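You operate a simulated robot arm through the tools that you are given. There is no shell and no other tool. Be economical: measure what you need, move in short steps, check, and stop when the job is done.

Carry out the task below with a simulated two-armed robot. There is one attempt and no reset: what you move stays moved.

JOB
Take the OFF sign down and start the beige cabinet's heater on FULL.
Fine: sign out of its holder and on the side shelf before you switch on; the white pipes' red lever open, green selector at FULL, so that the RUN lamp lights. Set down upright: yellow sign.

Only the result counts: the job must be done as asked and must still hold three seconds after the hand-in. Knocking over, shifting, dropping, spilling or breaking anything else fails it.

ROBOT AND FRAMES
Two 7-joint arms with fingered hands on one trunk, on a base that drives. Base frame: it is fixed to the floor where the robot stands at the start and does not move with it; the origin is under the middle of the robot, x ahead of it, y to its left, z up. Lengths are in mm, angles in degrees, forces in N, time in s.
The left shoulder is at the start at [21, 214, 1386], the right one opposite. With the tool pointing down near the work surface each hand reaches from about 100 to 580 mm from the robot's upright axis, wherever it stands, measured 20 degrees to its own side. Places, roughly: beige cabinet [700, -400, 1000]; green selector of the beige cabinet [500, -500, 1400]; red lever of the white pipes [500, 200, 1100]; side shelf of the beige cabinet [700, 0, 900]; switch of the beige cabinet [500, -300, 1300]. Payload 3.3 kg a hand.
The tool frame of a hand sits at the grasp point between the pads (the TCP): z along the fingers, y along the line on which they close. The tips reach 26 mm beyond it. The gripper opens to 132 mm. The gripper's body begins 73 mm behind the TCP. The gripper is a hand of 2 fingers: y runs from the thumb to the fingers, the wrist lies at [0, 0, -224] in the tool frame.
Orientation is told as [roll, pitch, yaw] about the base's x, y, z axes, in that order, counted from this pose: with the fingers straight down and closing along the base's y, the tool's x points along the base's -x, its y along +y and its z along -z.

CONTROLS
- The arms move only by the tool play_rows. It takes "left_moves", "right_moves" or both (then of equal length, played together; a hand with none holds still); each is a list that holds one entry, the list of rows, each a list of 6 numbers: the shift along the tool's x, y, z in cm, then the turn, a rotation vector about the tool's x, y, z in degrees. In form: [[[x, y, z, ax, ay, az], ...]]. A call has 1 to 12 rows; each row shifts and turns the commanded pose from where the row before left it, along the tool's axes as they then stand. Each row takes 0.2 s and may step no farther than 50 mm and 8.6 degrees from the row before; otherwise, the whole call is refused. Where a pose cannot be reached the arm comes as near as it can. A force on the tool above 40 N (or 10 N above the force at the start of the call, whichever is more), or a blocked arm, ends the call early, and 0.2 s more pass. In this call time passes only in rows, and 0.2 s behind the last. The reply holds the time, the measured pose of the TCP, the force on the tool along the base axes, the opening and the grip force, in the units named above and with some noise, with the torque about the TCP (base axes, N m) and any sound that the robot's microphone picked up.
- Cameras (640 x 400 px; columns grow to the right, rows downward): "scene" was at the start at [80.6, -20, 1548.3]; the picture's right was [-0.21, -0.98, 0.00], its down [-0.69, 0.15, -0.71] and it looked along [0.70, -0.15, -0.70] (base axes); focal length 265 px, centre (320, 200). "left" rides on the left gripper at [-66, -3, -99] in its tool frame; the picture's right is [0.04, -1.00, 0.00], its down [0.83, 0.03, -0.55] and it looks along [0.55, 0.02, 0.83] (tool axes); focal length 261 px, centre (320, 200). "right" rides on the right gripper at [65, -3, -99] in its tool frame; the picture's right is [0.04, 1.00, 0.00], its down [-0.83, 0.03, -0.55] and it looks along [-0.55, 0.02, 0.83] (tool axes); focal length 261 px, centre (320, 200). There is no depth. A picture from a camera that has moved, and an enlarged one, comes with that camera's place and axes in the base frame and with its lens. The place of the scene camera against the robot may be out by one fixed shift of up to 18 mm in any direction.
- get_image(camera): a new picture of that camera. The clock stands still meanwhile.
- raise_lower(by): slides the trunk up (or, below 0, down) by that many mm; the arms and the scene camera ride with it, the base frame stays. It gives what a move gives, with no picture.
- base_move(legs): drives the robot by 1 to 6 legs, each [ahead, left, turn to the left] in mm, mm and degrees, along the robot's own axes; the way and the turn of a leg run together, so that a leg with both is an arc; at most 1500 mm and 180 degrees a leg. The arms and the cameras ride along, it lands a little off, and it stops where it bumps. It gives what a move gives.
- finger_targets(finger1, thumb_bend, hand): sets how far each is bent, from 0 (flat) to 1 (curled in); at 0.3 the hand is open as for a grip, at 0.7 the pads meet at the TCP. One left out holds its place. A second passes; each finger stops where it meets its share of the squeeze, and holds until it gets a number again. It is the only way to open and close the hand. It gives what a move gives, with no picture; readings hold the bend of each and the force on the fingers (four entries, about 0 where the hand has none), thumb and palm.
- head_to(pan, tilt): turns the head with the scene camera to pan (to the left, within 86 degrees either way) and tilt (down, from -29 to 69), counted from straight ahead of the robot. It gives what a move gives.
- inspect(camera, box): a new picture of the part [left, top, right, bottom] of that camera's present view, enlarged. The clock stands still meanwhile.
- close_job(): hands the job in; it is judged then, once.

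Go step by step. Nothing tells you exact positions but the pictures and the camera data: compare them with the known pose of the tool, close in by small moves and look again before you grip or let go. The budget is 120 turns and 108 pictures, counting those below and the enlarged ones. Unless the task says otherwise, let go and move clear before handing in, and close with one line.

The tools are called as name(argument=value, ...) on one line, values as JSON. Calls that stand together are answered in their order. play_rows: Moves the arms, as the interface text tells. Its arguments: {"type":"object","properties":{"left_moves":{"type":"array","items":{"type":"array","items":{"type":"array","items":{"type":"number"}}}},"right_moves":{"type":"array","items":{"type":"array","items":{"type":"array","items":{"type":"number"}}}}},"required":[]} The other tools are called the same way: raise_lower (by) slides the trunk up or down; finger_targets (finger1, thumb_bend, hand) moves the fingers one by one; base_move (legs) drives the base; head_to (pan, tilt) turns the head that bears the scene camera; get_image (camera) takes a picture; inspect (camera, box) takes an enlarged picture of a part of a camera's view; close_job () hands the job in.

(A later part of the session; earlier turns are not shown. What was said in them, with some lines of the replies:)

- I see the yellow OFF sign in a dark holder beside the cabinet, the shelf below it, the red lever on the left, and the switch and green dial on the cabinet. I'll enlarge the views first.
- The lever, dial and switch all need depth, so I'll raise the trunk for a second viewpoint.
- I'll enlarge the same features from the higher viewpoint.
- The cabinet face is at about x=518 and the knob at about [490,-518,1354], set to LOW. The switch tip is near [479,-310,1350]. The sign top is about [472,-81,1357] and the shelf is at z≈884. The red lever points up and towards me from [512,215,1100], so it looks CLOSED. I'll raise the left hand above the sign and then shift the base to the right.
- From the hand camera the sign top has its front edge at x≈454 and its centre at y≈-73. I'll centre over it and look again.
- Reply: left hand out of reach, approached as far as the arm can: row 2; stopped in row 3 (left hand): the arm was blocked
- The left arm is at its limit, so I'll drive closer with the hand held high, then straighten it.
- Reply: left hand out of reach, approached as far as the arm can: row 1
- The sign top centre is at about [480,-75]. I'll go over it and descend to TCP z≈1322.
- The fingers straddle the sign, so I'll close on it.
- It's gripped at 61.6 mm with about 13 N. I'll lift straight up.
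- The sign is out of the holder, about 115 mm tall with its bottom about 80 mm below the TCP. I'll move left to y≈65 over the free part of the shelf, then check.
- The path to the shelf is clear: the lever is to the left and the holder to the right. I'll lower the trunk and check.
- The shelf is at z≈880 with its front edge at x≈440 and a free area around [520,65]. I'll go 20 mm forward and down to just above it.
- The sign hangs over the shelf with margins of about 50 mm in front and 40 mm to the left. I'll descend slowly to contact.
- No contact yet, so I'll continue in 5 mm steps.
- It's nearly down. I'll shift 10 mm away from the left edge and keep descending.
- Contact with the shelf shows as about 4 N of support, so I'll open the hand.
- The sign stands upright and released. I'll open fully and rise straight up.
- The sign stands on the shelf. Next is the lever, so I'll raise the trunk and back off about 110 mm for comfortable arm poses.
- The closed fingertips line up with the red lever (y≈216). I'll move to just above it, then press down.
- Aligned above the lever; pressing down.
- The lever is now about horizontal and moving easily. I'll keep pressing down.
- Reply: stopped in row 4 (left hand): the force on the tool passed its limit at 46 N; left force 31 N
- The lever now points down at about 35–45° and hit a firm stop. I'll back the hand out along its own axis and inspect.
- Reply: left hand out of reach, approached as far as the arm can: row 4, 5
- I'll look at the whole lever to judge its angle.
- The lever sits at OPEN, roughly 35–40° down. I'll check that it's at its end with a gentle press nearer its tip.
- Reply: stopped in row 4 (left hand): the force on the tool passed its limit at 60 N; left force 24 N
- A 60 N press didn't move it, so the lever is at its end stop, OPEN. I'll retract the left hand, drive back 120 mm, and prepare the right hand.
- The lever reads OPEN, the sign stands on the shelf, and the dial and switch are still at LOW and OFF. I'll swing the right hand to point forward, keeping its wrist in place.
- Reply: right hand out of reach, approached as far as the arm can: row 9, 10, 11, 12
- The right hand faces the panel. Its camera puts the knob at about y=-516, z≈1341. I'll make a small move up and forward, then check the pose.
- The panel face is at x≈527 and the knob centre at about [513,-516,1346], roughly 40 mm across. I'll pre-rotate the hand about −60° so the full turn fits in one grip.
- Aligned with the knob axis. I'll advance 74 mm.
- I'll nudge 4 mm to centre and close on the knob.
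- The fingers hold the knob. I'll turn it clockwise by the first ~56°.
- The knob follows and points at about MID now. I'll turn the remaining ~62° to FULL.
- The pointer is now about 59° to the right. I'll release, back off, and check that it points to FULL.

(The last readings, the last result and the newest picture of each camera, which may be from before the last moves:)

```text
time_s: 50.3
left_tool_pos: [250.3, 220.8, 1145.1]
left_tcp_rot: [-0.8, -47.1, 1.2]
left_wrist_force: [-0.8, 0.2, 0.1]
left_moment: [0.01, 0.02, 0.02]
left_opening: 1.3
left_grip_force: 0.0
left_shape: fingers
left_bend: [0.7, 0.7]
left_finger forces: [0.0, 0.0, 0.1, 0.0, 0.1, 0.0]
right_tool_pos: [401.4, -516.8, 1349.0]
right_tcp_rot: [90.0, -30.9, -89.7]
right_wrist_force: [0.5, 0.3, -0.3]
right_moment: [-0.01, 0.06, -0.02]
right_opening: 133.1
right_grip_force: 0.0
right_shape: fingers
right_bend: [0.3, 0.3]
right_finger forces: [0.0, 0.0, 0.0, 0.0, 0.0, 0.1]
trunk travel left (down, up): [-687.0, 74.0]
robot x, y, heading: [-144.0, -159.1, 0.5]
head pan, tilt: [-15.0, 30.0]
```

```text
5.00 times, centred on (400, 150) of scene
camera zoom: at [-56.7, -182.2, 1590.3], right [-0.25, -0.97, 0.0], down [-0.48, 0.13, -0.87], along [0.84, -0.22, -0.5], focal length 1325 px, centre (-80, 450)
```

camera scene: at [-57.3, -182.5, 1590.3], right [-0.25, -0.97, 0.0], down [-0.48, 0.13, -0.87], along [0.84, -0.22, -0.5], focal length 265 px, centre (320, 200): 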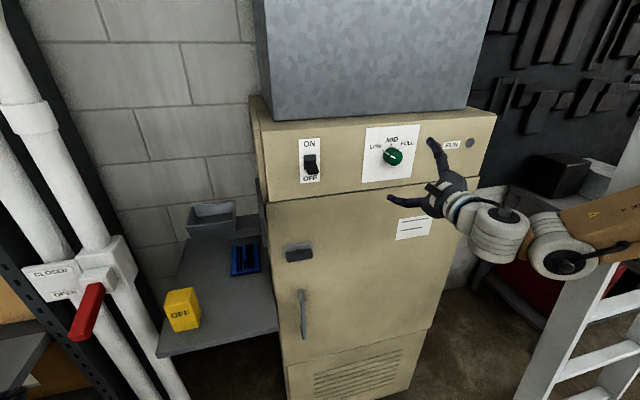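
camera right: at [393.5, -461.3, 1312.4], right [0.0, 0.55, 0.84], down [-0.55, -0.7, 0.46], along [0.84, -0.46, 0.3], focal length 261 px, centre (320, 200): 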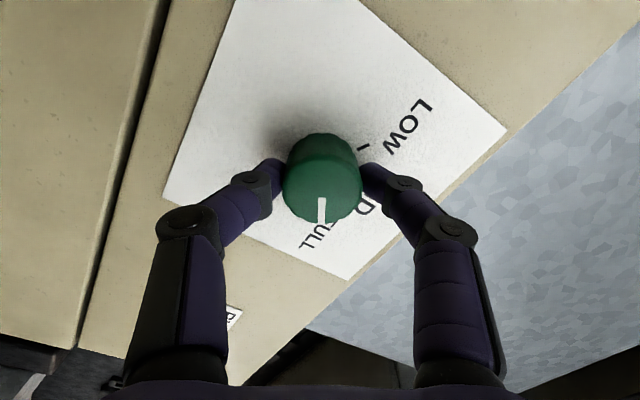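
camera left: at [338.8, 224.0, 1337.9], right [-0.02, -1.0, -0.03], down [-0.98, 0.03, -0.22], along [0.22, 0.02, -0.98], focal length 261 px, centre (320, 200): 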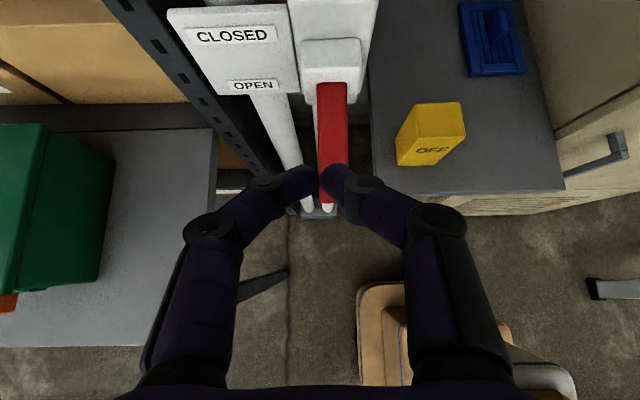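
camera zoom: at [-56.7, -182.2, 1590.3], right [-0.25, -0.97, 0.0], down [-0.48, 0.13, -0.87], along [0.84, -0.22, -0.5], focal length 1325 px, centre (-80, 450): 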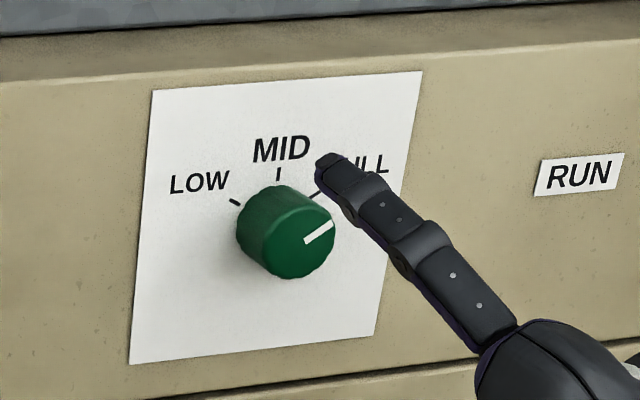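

The selector points at FULL. Now I'll level the right hand, close its fingers and move in front of the switch.

finger_targets(hand="right", finger1=0.7, thumb_bend=0.7)

play_rows(right_moves=[[[0, 0, 0, 0, 0, -8.4], [0, 0, 0, 0, 0, -8.4], [0, 0, 0, 0, 0, -8.4], [0, 0, 0, 0, 0, -8.4], [0, 0, 0, 0, 0, -8.4], [0, 0, 0, 0, 0, -8.4], [0, 0, 0, 0, 0, -8.4], [0, 0, 0, 0, 0, 0]]])

play_rows(right_moves=[[[1, 4, 0, 0, 0, 0], [1, 4, 0, 0, 0, 0], [1, 4, 0, 0, 0, 0], [1, 4, 0, 0, 0, 0], [1, 4, 0, 0, 0, 0], [0, 0, 0, 0, 0, 0]]])

get_image(camera="right")

get_image(camera="scene")

```text
time_s: 51.3
left_tool_pos: [250.2, 220.4, 1145.3]
left_tcp_rot: [-0.6, -47.1, 1.2]
left_wrist_force: [-0.3, 0.0, 0.0]
left_moment: [0.01, -0.03, 0.01]
left_opening: 1.4
left_grip_force: 0.0
left_shape: fingers
left_bend: [0.7, 0.7]
left_finger forces: [0.0, 0.1, 0.0, 0.1, 0.0, 0.1]
right_tool_pos: [402.0, -515.1, 1349.8]
right_tcp_rot: [90.1, -30.9, -89.7]
right_wrist_force: [0.0, 0.4, -0.4]
right_moment: [-0.01, 0.01, 0.0]
right_opening: 2.2
right_grip_force: 0.0
right_shape: fingers
right_bend: [0.7, 0.7]
right_finger forces: [0.0, 0.0, 0.0, 0.1, 0.0, 0.0]
trunk travel left (down, up): [-687.0, 74.0]
robot x, y, heading: [-147.3, -157.5, 0.3]
head pan, tilt: [-15.0, 30.0]
```

```text
time_s: 53.1
left_tool_pos: [250.4, 219.9, 1145.5]
left_tcp_rot: [-0.6, -47.1, 1.2]
left_wrist_force: [1.1, 0.6, 0.7]
left_moment: [0.0, -0.03, 0.01]
left_opening: 1.6
left_grip_force: 0.0
left_shape: fingers
left_bend: [0.7, 0.7]
left_finger forces: [0.0, 0.0, 0.0, 0.0, 0.1, 0.1]
right_tool_pos: [401.5, -515.8, 1348.2]
right_tcp_rot: [109.6, -89.8, -109.4]
right_wrist_force: [0.0, -0.2, 0.6]
right_moment: [-0.03, 0.02, -0.02]
right_opening: 2.3
right_grip_force: 0.1
right_shape: fingers
right_bend: [0.7, 0.7]
right_finger forces: [0.1, 0.1, 0.0, 0.0, 0.1, 0.1]
trunk travel left (down, up): [-687.0, 74.0]
robot x, y, heading: [-143.0, -156.8, 0.1]
head pan, tilt: [-15.0, 30.0]
```

```text
time_s: 54.5
left_tool_pos: [250.6, 219.7, 1145.3]
left_tcp_rot: [-0.6, -47.0, 1.1]
left_wrist_force: [0.2, 0.0, 0.4]
left_moment: [0.0, 0.03, 0.04]
left_opening: 1.3
left_grip_force: 0.2
left_shape: fingers
left_bend: [0.7, 0.7]
left_finger forces: [0.0, 0.1, 0.0, 0.1, 0.0, 0.0]
right_tool_pos: [391.2, -367.0, 1339.4]
right_tcp_rot: [15.2, -86.5, -11.5]
right_wrist_force: [-0.3, -0.3, 0.1]
right_moment: [-0.02, 0.0, 0.01]
right_opening: 1.8
right_grip_force: 0.0
right_shape: fingers
right_bend: [0.7, 0.7]
right_finger forces: [0.0, 0.0, 0.1, 0.1, 0.0, 0.1]
right hand out of reach, approached as far as the arm can: row 3, 4, 5
trunk travel left (down, up): [-687.0, 74.0]
robot x, y, heading: [-144.3, -154.1, 0.6]
head pan, tilt: [-15.0, 30.0]
```

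```text
47 pictures are left
camera right: at [289.6, -374.7, 1279.3], right [-0.06, 1.0, -0.02], down [-0.5, -0.01, 0.86], along [0.86, 0.07, 0.5], focal length 261 px, centre (320, 200)
```

right: 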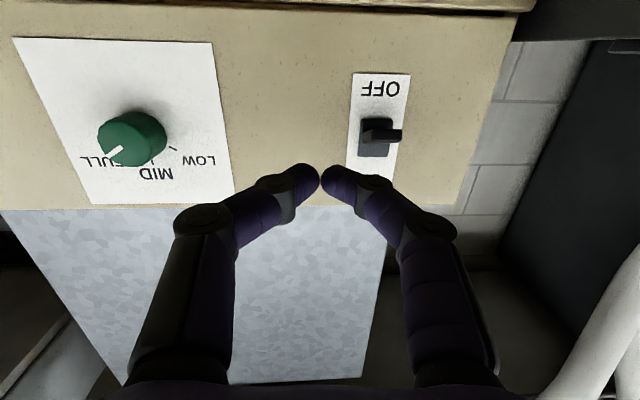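

```text
46 pictures are left
camera scene: at [-57.2, -183.3, 1590.3], right [-0.25, -0.97, 0.0], down [-0.48, 0.13, -0.87], along [0.84, -0.22, -0.5], focal length 265 px, centre (320, 200)
```

scene: 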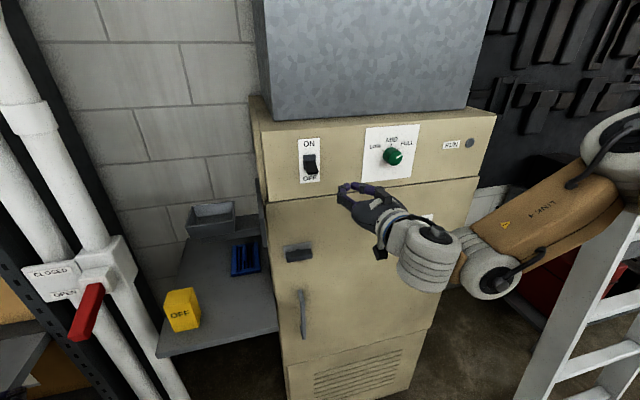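

The switch tip is near [465,-306,1332], pointing down at OFF. The arm is too folded there, so I'll drive back and left a bit.

base_move(legs=[[-70, 60, 0]])

play_rows(right_moves=[[[2, 0, 0, 3.7, -3.3, 0], [2, 0, 1, 0, 0, 0], [1, 0, 2, 0, 0, 0], [0, 0, 2, 0, 0, 0], [0, 0, 0, 0, 0, 0]]])

get_image(camera="right")

get_image(camera="scene")

```text
time_s: 55.6
left_tool_pos: [177.8, 278.4, 1145.9]
left_tcp_rot: [-0.7, -47.1, 1.2]
left_wrist_force: [0.4, -0.6, 0.3]
left_moment: [-0.01, -0.03, 0.0]
left_opening: 1.5
left_grip_force: 0.0
left_shape: fingers
left_bend: [0.7, 0.7]
left_finger forces: [0.1, 0.0, 0.0, 0.0, 0.0, 0.0]
right_tool_pos: [318.5, -307.9, 1340.2]
right_tcp_rot: [13.4, -86.6, -9.7]
right_wrist_force: [-0.5, 0.7, 0.2]
right_moment: [0.02, 0.03, 0.0]
right_opening: 1.7
right_grip_force: 0.0
right_shape: fingers
right_bend: [0.7, 0.7]
right_finger forces: [0.0, 0.0, 0.0, 0.1, 0.1, 0.0]
trunk travel left (down, up): [-687.0, 74.0]
robot x, y, heading: [-218.0, -100.1, 0.1]
head pan, tilt: [-15.0, 30.0]
```

```text
time_s: 56.9
left_tool_pos: [178.1, 277.7, 1145.7]
left_tcp_rot: [-0.6, -47.2, 1.1]
left_wrist_force: [0.1, 0.2, 0.2]
left_moment: [0.01, 0.01, -0.03]
left_opening: 1.6
left_grip_force: 0.1
left_shape: fingers
left_bend: [0.7, 0.7]
left_finger forces: [0.0, 0.0, 0.0, 0.0, 0.1, 0.0]
right_tool_pos: [358.9, -324.9, 1335.4]
right_tcp_rot: [23.8, -87.8, -21.8]
right_wrist_force: [0.6, 0.0, -1.3]
right_moment: [0.01, 0.03, 0.01]
right_opening: 1.9
right_grip_force: 0.1
right_shape: fingers
right_bend: [0.7, 0.7]
right_finger forces: [0.0, 0.0, 0.1, 0.1, 0.2, 0.0]
right hand out of reach, approached as far as the arm can: row 1, 2
trunk travel left (down, up): [-687.0, 74.0]
robot x, y, heading: [-219.6, -100.3, 0.4]
head pan, tilt: [-15.0, 30.0]
```

```text
45 pictures are left
camera right: at [258.9, -330.3, 1273.0], right [-0.04, 1.0, -0.03], down [-0.52, 0.0, 0.85], along [0.85, 0.05, 0.52], focal length 261 px, centre (320, 200)
```

right: 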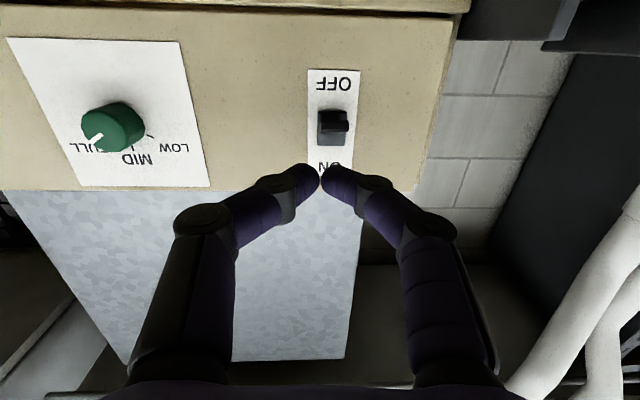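

```text
44 pictures are left
camera scene: at [-130.3, -124.2, 1590.3], right [-0.25, -0.97, 0.0], down [-0.48, 0.13, -0.87], along [0.84, -0.22, -0.5], focal length 265 px, centre (320, 200)
```

scene: 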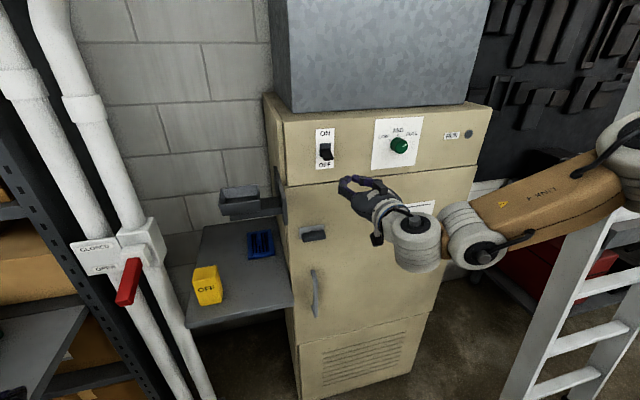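

I'll continue step by step towards a point in front of and below the switch.

play_rows(right_moves=[[[1.5, 0.6, 1.5, 0, 0, 0], [1.5, 0.6, 1.5, 0, 0, 0], [1.5, 0.6, 1.5, 0, 0, 0], [0, 0, 0, 0, 0, 0]]])

get_image(camera="right")

```text
time_s: 57.9
left_tool_pos: [178.1, 277.9, 1145.9]
left_tcp_rot: [-0.6, -47.1, 1.1]
left_wrist_force: [0.5, -0.1, 1.4]
left_moment: [0.02, 0.02, 0.01]
left_opening: 1.7
left_grip_force: 0.0
left_shape: fingers
left_bend: [0.7, 0.7]
left_finger forces: [0.0, 0.1, 0.1, 0.0, 0.0, 0.0]
right_tool_pos: [383.5, -330.2, 1323.1]
right_tcp_rot: [21.6, -87.7, -19.5]
right_wrist_force: [0.3, 0.1, 0.1]
right_moment: [0.02, -0.01, -0.03]
right_opening: 1.9
right_grip_force: 0.0
right_shape: fingers
right_bend: [0.7, 0.7]
right_finger forces: [0.1, 0.1, 0.1, 0.0, 0.0, 0.0]
right hand out of reach, approached as far as the arm can: row 1, 2, 3
trunk travel left (down, up): [-687.0, 74.0]
robot x, y, heading: [-218.3, -98.4, 0.4]
head pan, tilt: [-15.0, 30.0]
```

```text
43 pictures are left
camera right: at [282.7, -335.6, 1261.7], right [-0.04, 1.0, -0.03], down [-0.52, 0.0, 0.85], along [0.85, 0.05, 0.52], focal length 261 px, centre (320, 200)
```

right: 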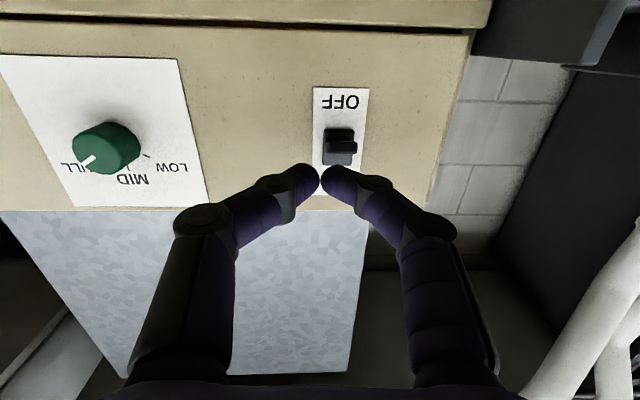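

The arm is limited inward, so I'll drive left another 60 mm, lower the trunk 35 mm and re-aim.

base_move(legs=[[0, 65, 0]])

raise_lower(by=-35)

play_rows(right_moves=[[[0, -1.5, 0, 0, 0, 0], [0, -1.5, 0, 0, 0, 0], [0, 0, 0, 0, 0, 0]]])

get_image(camera="right")

```text
time_s: 58.8
left_tool_pos: [177.0, 344.6, 1144.8]
left_tcp_rot: [-0.7, -47.1, 1.3]
left_wrist_force: [-1.1, 0.9, 0.2]
left_moment: [-0.02, -0.04, -0.03]
left_opening: 1.5
left_grip_force: 0.1
left_shape: fingers
left_bend: [0.7, 0.7]
left_finger forces: [0.0, 0.0, 0.0, 0.0, 0.1, 0.1]
right_tool_pos: [382.3, -264.0, 1323.5]
right_tcp_rot: [18.8, -87.6, -16.6]
right_wrist_force: [0.2, -0.6, 0.3]
right_moment: [0.01, 0.0, 0.0]
right_opening: 2.0
right_grip_force: 0.0
right_shape: fingers
right_bend: [0.7, 0.7]
right_finger forces: [0.0, 0.0, 0.0, 0.0, 0.1, 0.1]
trunk travel left (down, up): [-687.0, 74.0]
robot x, y, heading: [-219.6, -30.5, 0.3]
head pan, tilt: [-15.0, 30.0]
```

```text
time_s: 59.6
left_tool_pos: [176.2, 341.2, 1111.3]
left_tcp_rot: [-0.6, -47.1, 1.1]
left_wrist_force: [0.3, -0.3, -0.4]
left_moment: [0.0, 0.03, -0.01]
left_opening: 1.3
left_grip_force: 0.0
left_shape: fingers
left_bend: [0.7, 0.7]
left_finger forces: [0.0, 0.0, 0.0, 0.0, 0.1, 0.0]
right_tool_pos: [382.2, -265.8, 1289.2]
right_tcp_rot: [22.6, -87.7, -20.6]
right_wrist_force: [0.0, -0.7, 0.7]
right_moment: [0.0, 0.02, 0.02]
right_opening: 1.7
right_grip_force: 0.1
right_shape: fingers
right_bend: [0.7, 0.7]
right_finger forces: [0.0, 0.2, 0.0, 0.0, 0.0, 0.0]
trunk travel left (down, up): [-652.0, 109.0]
robot x, y, heading: [-216.8, -36.0, 0.0]
head pan, tilt: [-15.0, 30.0]
```

```text
time_s: 60.4
left_tool_pos: [177.0, 342.6, 1110.2]
left_tcp_rot: [-0.8, -47.2, 1.1]
left_wrist_force: [-0.1, -0.1, 0.1]
left_moment: [-0.01, 0.0, 0.01]
left_opening: 1.3
left_grip_force: 0.0
left_shape: fingers
left_bend: [0.7, 0.7]
left_finger forces: [0.0, 0.1, 0.0, 0.1, 0.1, 0.0]
right_tool_pos: [383.9, -294.3, 1288.8]
right_tcp_rot: [20.8, -87.7, -18.5]
right_wrist_force: [0.1, -0.1, 1.0]
right_moment: [-0.01, 0.0, 0.01]
right_opening: 2.0
right_grip_force: 0.1
right_shape: fingers
right_bend: [0.7, 0.7]
right_finger forces: [0.0, 0.0, 0.0, 0.1, 0.1, 0.0]
trunk travel left (down, up): [-652.0, 109.0]
robot x, y, heading: [-217.5, -34.4, -0.0]
head pan, tilt: [-15.0, 30.0]
```

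```text
42 pictures are left
camera right: at [282.6, -300.5, 1226.7], right [-0.04, 1.0, -0.03], down [-0.52, 0.0, 0.85], along [0.85, 0.05, 0.52], focal length 261 px, centre (320, 200)
```

right: 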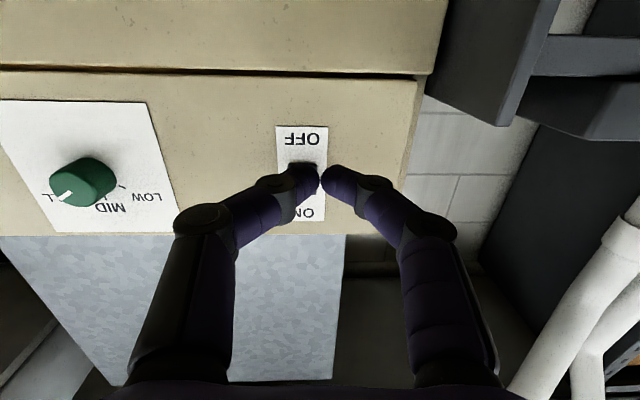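

The switch is centred at y≈-306, with its lever at z≈1325–1348. I'll slide the fingertips in beneath it.

play_rows(right_moves=[[[0, -1.5, 2, 0, 0, 0], [0, 0, 2.5, 0, 0, 0], [0, 0, 2.5, 0, 0, 0], [0, 0, 1.5, 0, 0, 0], [0, 0, 0, 0, 0, 0]]])

get_image(camera="right")

inspect(camera="scene", box=[290, 100, 450, 240])

```text
time_s: 61.6
left_tool_pos: [176.6, 342.3, 1110.5]
left_tcp_rot: [-0.6, -47.1, 1.1]
left_wrist_force: [1.0, 0.2, -0.1]
left_moment: [0.01, 0.0, 0.0]
left_opening: 1.3
left_grip_force: 0.0
left_shape: fingers
left_bend: [0.7, 0.7]
left_finger forces: [0.0, 0.0, 0.0, 0.0, 0.1, 0.1]
right_tool_pos: [453.9, -318.6, 1297.7]
right_tcp_rot: [21.2, -87.6, -18.9]
right_wrist_force: [0.6, 0.1, -0.3]
right_moment: [-0.01, -0.04, -0.02]
right_opening: 1.5
right_grip_force: 0.0
right_shape: fingers
right_bend: [0.7, 0.7]
right_finger forces: [0.0, 0.0, 0.0, 0.1, 0.0, 0.0]
right hand out of reach, approached as far as the arm can: row 3, 4
trunk travel left (down, up): [-652.0, 109.0]
robot x, y, heading: [-215.5, -33.5, 0.4]
head pan, tilt: [-15.0, 30.0]
```

```text
41 pictures are left
camera right: at [352.8, -325.1, 1236.5], right [-0.04, 1.0, -0.03], down [-0.52, 0.0, 0.85], along [0.85, 0.05, 0.52], focal length 261 px, centre (320, 200)
```

right: 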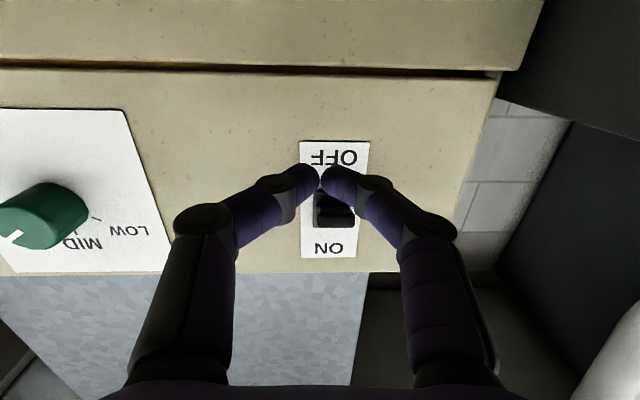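

```text
2.86 times, centred on (370, 170) of scene
camera zoom: at [-130.2, -60.1, 1555.3], right [-0.25, -0.97, 0.0], down [-0.48, 0.13, -0.87], along [0.84, -0.22, -0.5], focal length 757 px, centre (177, 286)
```

zoom: 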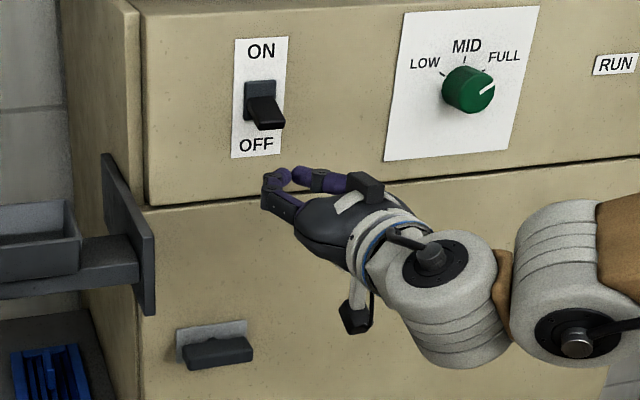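

The fingertips are just below the switch. I'll use the base for the last 20 mm forward and 10 mm left, then the trunk to push up.

base_move(legs=[[20, 10, 0]])

get_image(camera="right")

inspect(camera="scene", box=[290, 100, 450, 240])

```text
time_s: 62.4
left_tool_pos: [197.9, 352.8, 1111.4]
left_tcp_rot: [-0.7, -47.0, 1.2]
left_wrist_force: [0.6, -0.2, -0.5]
left_moment: [0.01, -0.01, 0.0]
left_opening: 1.2
left_grip_force: 0.0
left_shape: fingers
left_bend: [0.7, 0.7]
left_finger forces: [0.1, 0.0, 0.0, 0.0, 0.0, 0.0]
right_tool_pos: [475.0, -308.9, 1298.4]
right_tcp_rot: [20.5, -87.6, -18.3]
right_wrist_force: [0.7, -0.1, -0.3]
right_moment: [0.01, 0.0, 0.0]
right_opening: 1.9
right_grip_force: 0.2
right_shape: fingers
right_bend: [0.7, 0.7]
right_finger forces: [0.0, 0.0, 0.0, 0.0, 0.0, 0.0]
trunk travel left (down, up): [-652.0, 109.0]
robot x, y, heading: [-198.9, -20.9, 0.1]
head pan, tilt: [-15.0, 30.0]
```

```text
39 pictures are left
camera right: at [373.5, -314.9, 1236.0], right [-0.04, 1.0, -0.03], down [-0.52, 0.0, 0.85], along [0.85, 0.05, 0.52], focal length 261 px, centre (320, 200)
```

right: 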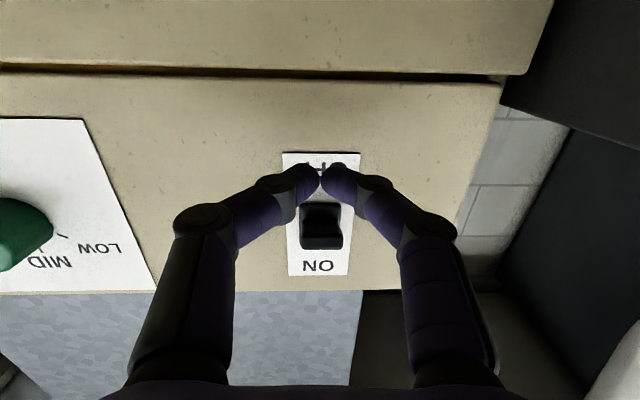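

```text
2.86 times, centred on (370, 170) of scene
camera zoom: at [-109.2, -50.0, 1555.3], right [-0.25, -0.97, 0.0], down [-0.48, 0.13, -0.87], along [0.84, -0.22, -0.5], focal length 757 px, centre (177, 286)
```

zoom: 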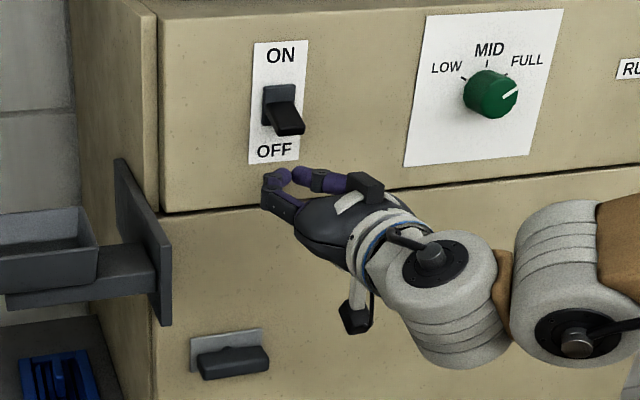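

Aligned directly under the switch lever. I'll raise the trunk to push it up.

raise_lower(by=35)

get_image(camera="right")

inspect(camera="scene", box=[290, 100, 490, 240])

```text
time_s: 63.2
left_tool_pos: [197.4, 352.2, 1146.1]
left_tcp_rot: [-0.6, -47.1, 1.0]
left_wrist_force: [-0.3, 0.1, -0.1]
left_moment: [0.04, 0.01, 0.02]
left_opening: 1.4
left_grip_force: 0.1
left_shape: fingers
left_bend: [0.7, 0.7]
left_finger forces: [0.0, 0.1, 0.0, 0.1, 0.1, 0.0]
right_tool_pos: [473.3, -310.0, 1334.3]
right_tcp_rot: [21.7, -87.6, -19.4]
right_wrist_force: [0.7, -0.4, 0.0]
right_moment: [0.01, 0.0, 0.02]
right_opening: 1.4
right_grip_force: 0.0
right_shape: fingers
right_bend: [0.7, 0.7]
right_finger forces: [0.0, 0.1, 0.0, 0.0, 0.0, 0.1]
trunk travel left (down, up): [-687.0, 74.0]
robot x, y, heading: [-199.3, -27.1, 0.4]
head pan, tilt: [-15.0, 30.0]
```

```text
37 pictures are left
camera right: at [372.2, -315.6, 1271.7], right [-0.04, 1.0, -0.03], down [-0.52, 0.0, 0.85], along [0.85, 0.05, 0.52], focal length 261 px, centre (320, 200)
```

right: 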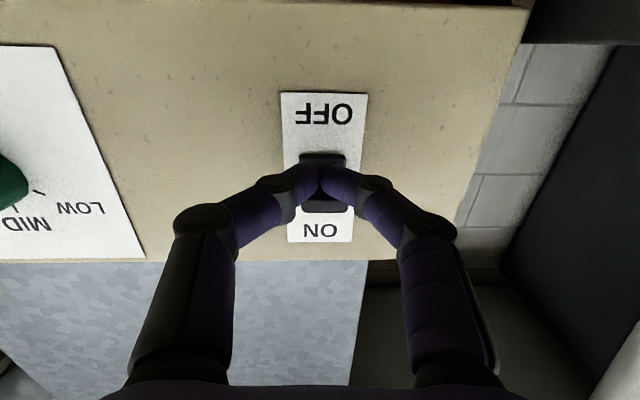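

```text
2.86 times, centred on (390, 170) of scene
camera zoom: at [-111.0, -50.6, 1590.4], right [-0.25, -0.97, 0.0], down [-0.48, 0.13, -0.87], along [0.84, -0.22, -0.5], focal length 757 px, centre (120, 286)
```

zoom: 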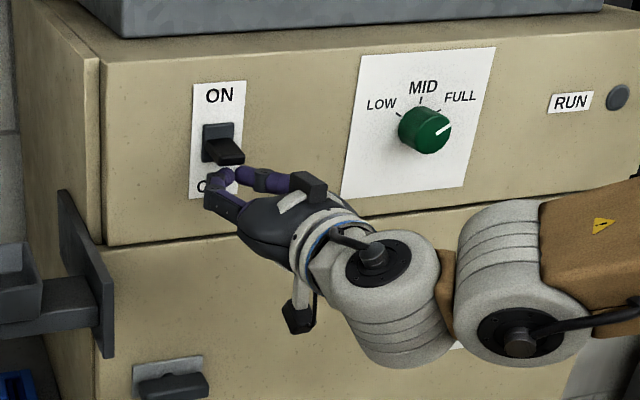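

It's in contact and the lever is starting to rise, so I'll raise more.

raise_lower(by=20)

inspect(camera="scene", box=[290, 100, 490, 240])

```text
time_s: 63.9
left_tool_pos: [197.4, 351.5, 1165.3]
left_tcp_rot: [-0.7, -47.1, 1.2]
left_wrist_force: [0.9, -0.6, -1.1]
left_moment: [0.0, 0.01, -0.01]
left_opening: 1.2
left_grip_force: 0.1
left_shape: fingers
left_bend: [0.7, 0.7]
left_finger forces: [0.0, 0.1, 0.1, 0.0, 0.0, 0.0]
right_tool_pos: [472.9, -310.5, 1352.8]
right_tcp_rot: [20.9, -87.7, -18.6]
right_wrist_force: [-1.7, 0.4, -2.5]
right_moment: [-0.02, 0.04, -0.04]
right_opening: 1.8
right_grip_force: 1.4
right_shape: fingers
right_bend: [0.7, 0.7]
right_finger forces: [1.5, 0.1, 0.0, 0.0, 1.6, 0.0]
trunk travel left (down, up): [-707.0, 54.0]
robot x, y, heading: [-198.9, -24.1, 0.4]
head pan, tilt: [-15.0, 30.0]
```

```text
2.86 times, centred on (390, 170) of scene
camera zoom: at [-110.5, -50.4, 1610.3], right [-0.25, -0.97, 0.0], down [-0.48, 0.13, -0.87], along [0.84, -0.22, -0.5], focal length 757 px, centre (120, 286)
```

zoom: 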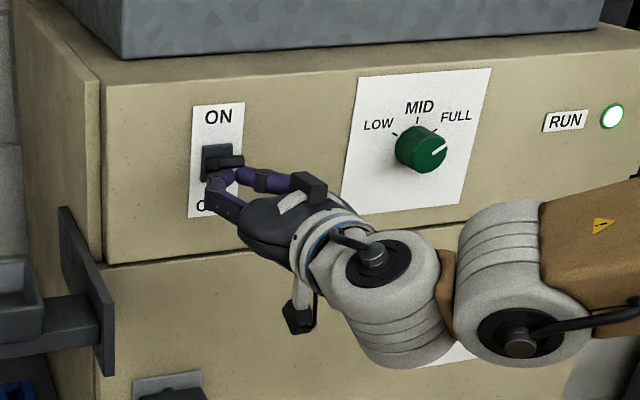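

The RUN lamp is lit. I'll raise a little more to seat the switch fully.

raise_lower(by=10)

inspect(camera="scene", box=[290, 100, 490, 240])

```text
time_s: 64.5
left_tool_pos: [197.6, 350.9, 1174.6]
left_tcp_rot: [-0.7, -47.0, 1.1]
left_wrist_force: [-0.6, -0.8, 0.8]
left_moment: [-0.02, -0.02, 0.04]
left_opening: 1.4
left_grip_force: 0.1
left_shape: fingers
left_bend: [0.7, 0.7]
left_finger forces: [0.0, 0.1, 0.0, 0.0, 0.0, 0.1]
right_tool_pos: [474.2, -310.0, 1354.2]
right_tcp_rot: [9.6, -86.7, -7.3]
right_wrist_force: [-11.8, 3.2, -35.8]
right_moment: [-0.24, 0.9, 0.13]
right_opening: 1.8
right_grip_force: 18.9
right_shape: fingers
right_bend: [0.71, 0.7]
right_finger forces: [35.3, 0.1, 0.0, 0.0, 2.6, 0.0]
trunk travel left (down, up): [-717.0, 44.0]
robot x, y, heading: [-192.6, -23.9, 0.4]
head pan, tilt: [-15.0, 30.0]
```

```text
2.86 times, centred on (390, 170) of scene
camera zoom: at [-108.4, -51.5, 1619.8], right [-0.25, -0.97, 0.0], down [-0.49, 0.13, -0.87], along [0.84, -0.22, -0.5], focal length 757 px, centre (120, 286)
```

zoom: 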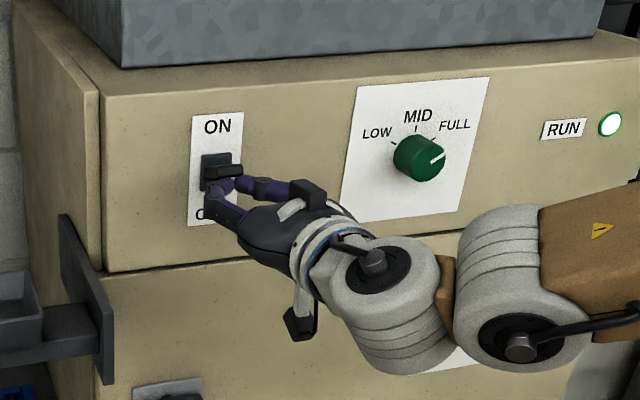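

The switch is at its end stop. I'll lower to unload it and then back away.

raise_lower(by=-45)

base_move(legs=[[-120, 0, 0]])

get_image(camera="scene")

inspect(camera="scene", box=[290, 100, 490, 240])

```text
time_s: 65.3
left_tool_pos: [196.4, 351.4, 1130.3]
left_tcp_rot: [-0.7, -47.1, 1.2]
left_wrist_force: [0.2, -0.3, -0.4]
left_moment: [-0.01, -0.02, 0.0]
left_opening: 1.3
left_grip_force: 0.2
left_shape: fingers
left_bend: [0.7, 0.7]
left_finger forces: [0.0, 0.0, 0.1, 0.1, 0.0, 0.1]
right_tool_pos: [472.8, -309.2, 1320.5]
right_tcp_rot: [24.4, -87.8, -22.3]
right_wrist_force: [0.1, -0.5, -0.4]
right_moment: [-0.02, -0.01, 0.02]
right_opening: 1.5
right_grip_force: 0.1
right_shape: fingers
right_bend: [0.7, 0.7]
right_finger forces: [0.1, 0.0, 0.0, 0.1, 0.0, 0.0]
trunk travel left (down, up): [-672.0, 89.0]
robot x, y, heading: [-196.8, -26.2, 0.5]
head pan, tilt: [-15.0, 30.0]
```

```text
time_s: 66.6
left_tool_pos: [76.1, 352.6, 1131.6]
left_tcp_rot: [-0.6, -47.1, 1.4]
left_wrist_force: [0.4, 0.3, -0.5]
left_moment: [-0.04, -0.02, 0.0]
left_opening: 1.4
left_grip_force: 0.0
left_shape: fingers
left_bend: [0.7, 0.7]
left_finger forces: [0.1, 0.1, 0.1, 0.1, 0.0, 0.1]
right_tool_pos: [355.1, -309.0, 1318.1]
right_tcp_rot: [21.9, -87.7, -19.7]
right_wrist_force: [-0.5, 1.3, 0.4]
right_moment: [-0.02, 0.04, -0.01]
right_opening: 1.4
right_grip_force: 0.1
right_shape: fingers
right_bend: [0.7, 0.7]
right_finger forces: [0.0, 0.0, 0.0, 0.1, 0.0, 0.0]
trunk travel left (down, up): [-672.0, 89.0]
robot x, y, heading: [-314.2, -21.3, 0.5]
head pan, tilt: [-15.0, 30.0]
```

```text
33 pictures are left
camera scene: at [-229.3, -50.9, 1575.4], right [-0.25, -0.97, 0.0], down [-0.48, 0.13, -0.87], along [0.84, -0.22, -0.5], focal length 265 px, centre (320, 200)
```

scene: 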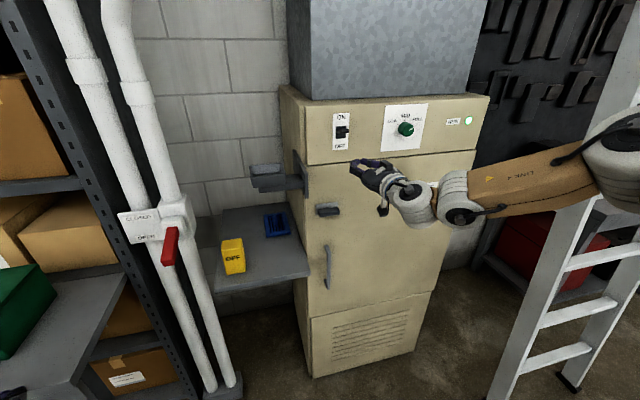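

```text
2.86 times, centred on (390, 170) of scene
camera zoom: at [-229.3, -50.9, 1575.4], right [-0.25, -0.97, 0.0], down [-0.48, 0.13, -0.87], along [0.84, -0.22, -0.5], focal length 757 px, centre (120, 286)
```

zoom: 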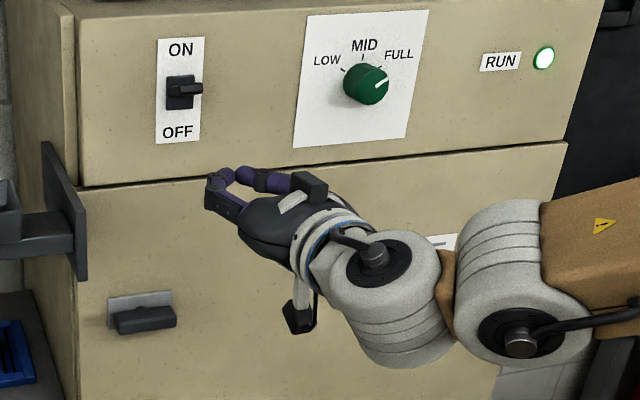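

The RUN lamp stays lit, with the switch ON, selector at FULL, lever OPEN and the sign upright on the shelf. Both hands are clear, so I'm handing in.

close_job()

```text
The job is handed in.
```

The heater is running on FULL: the RUN lamp is lit, the red lever is at OPEN, and the OFF sign went upright onto the side shelf before I switched on.
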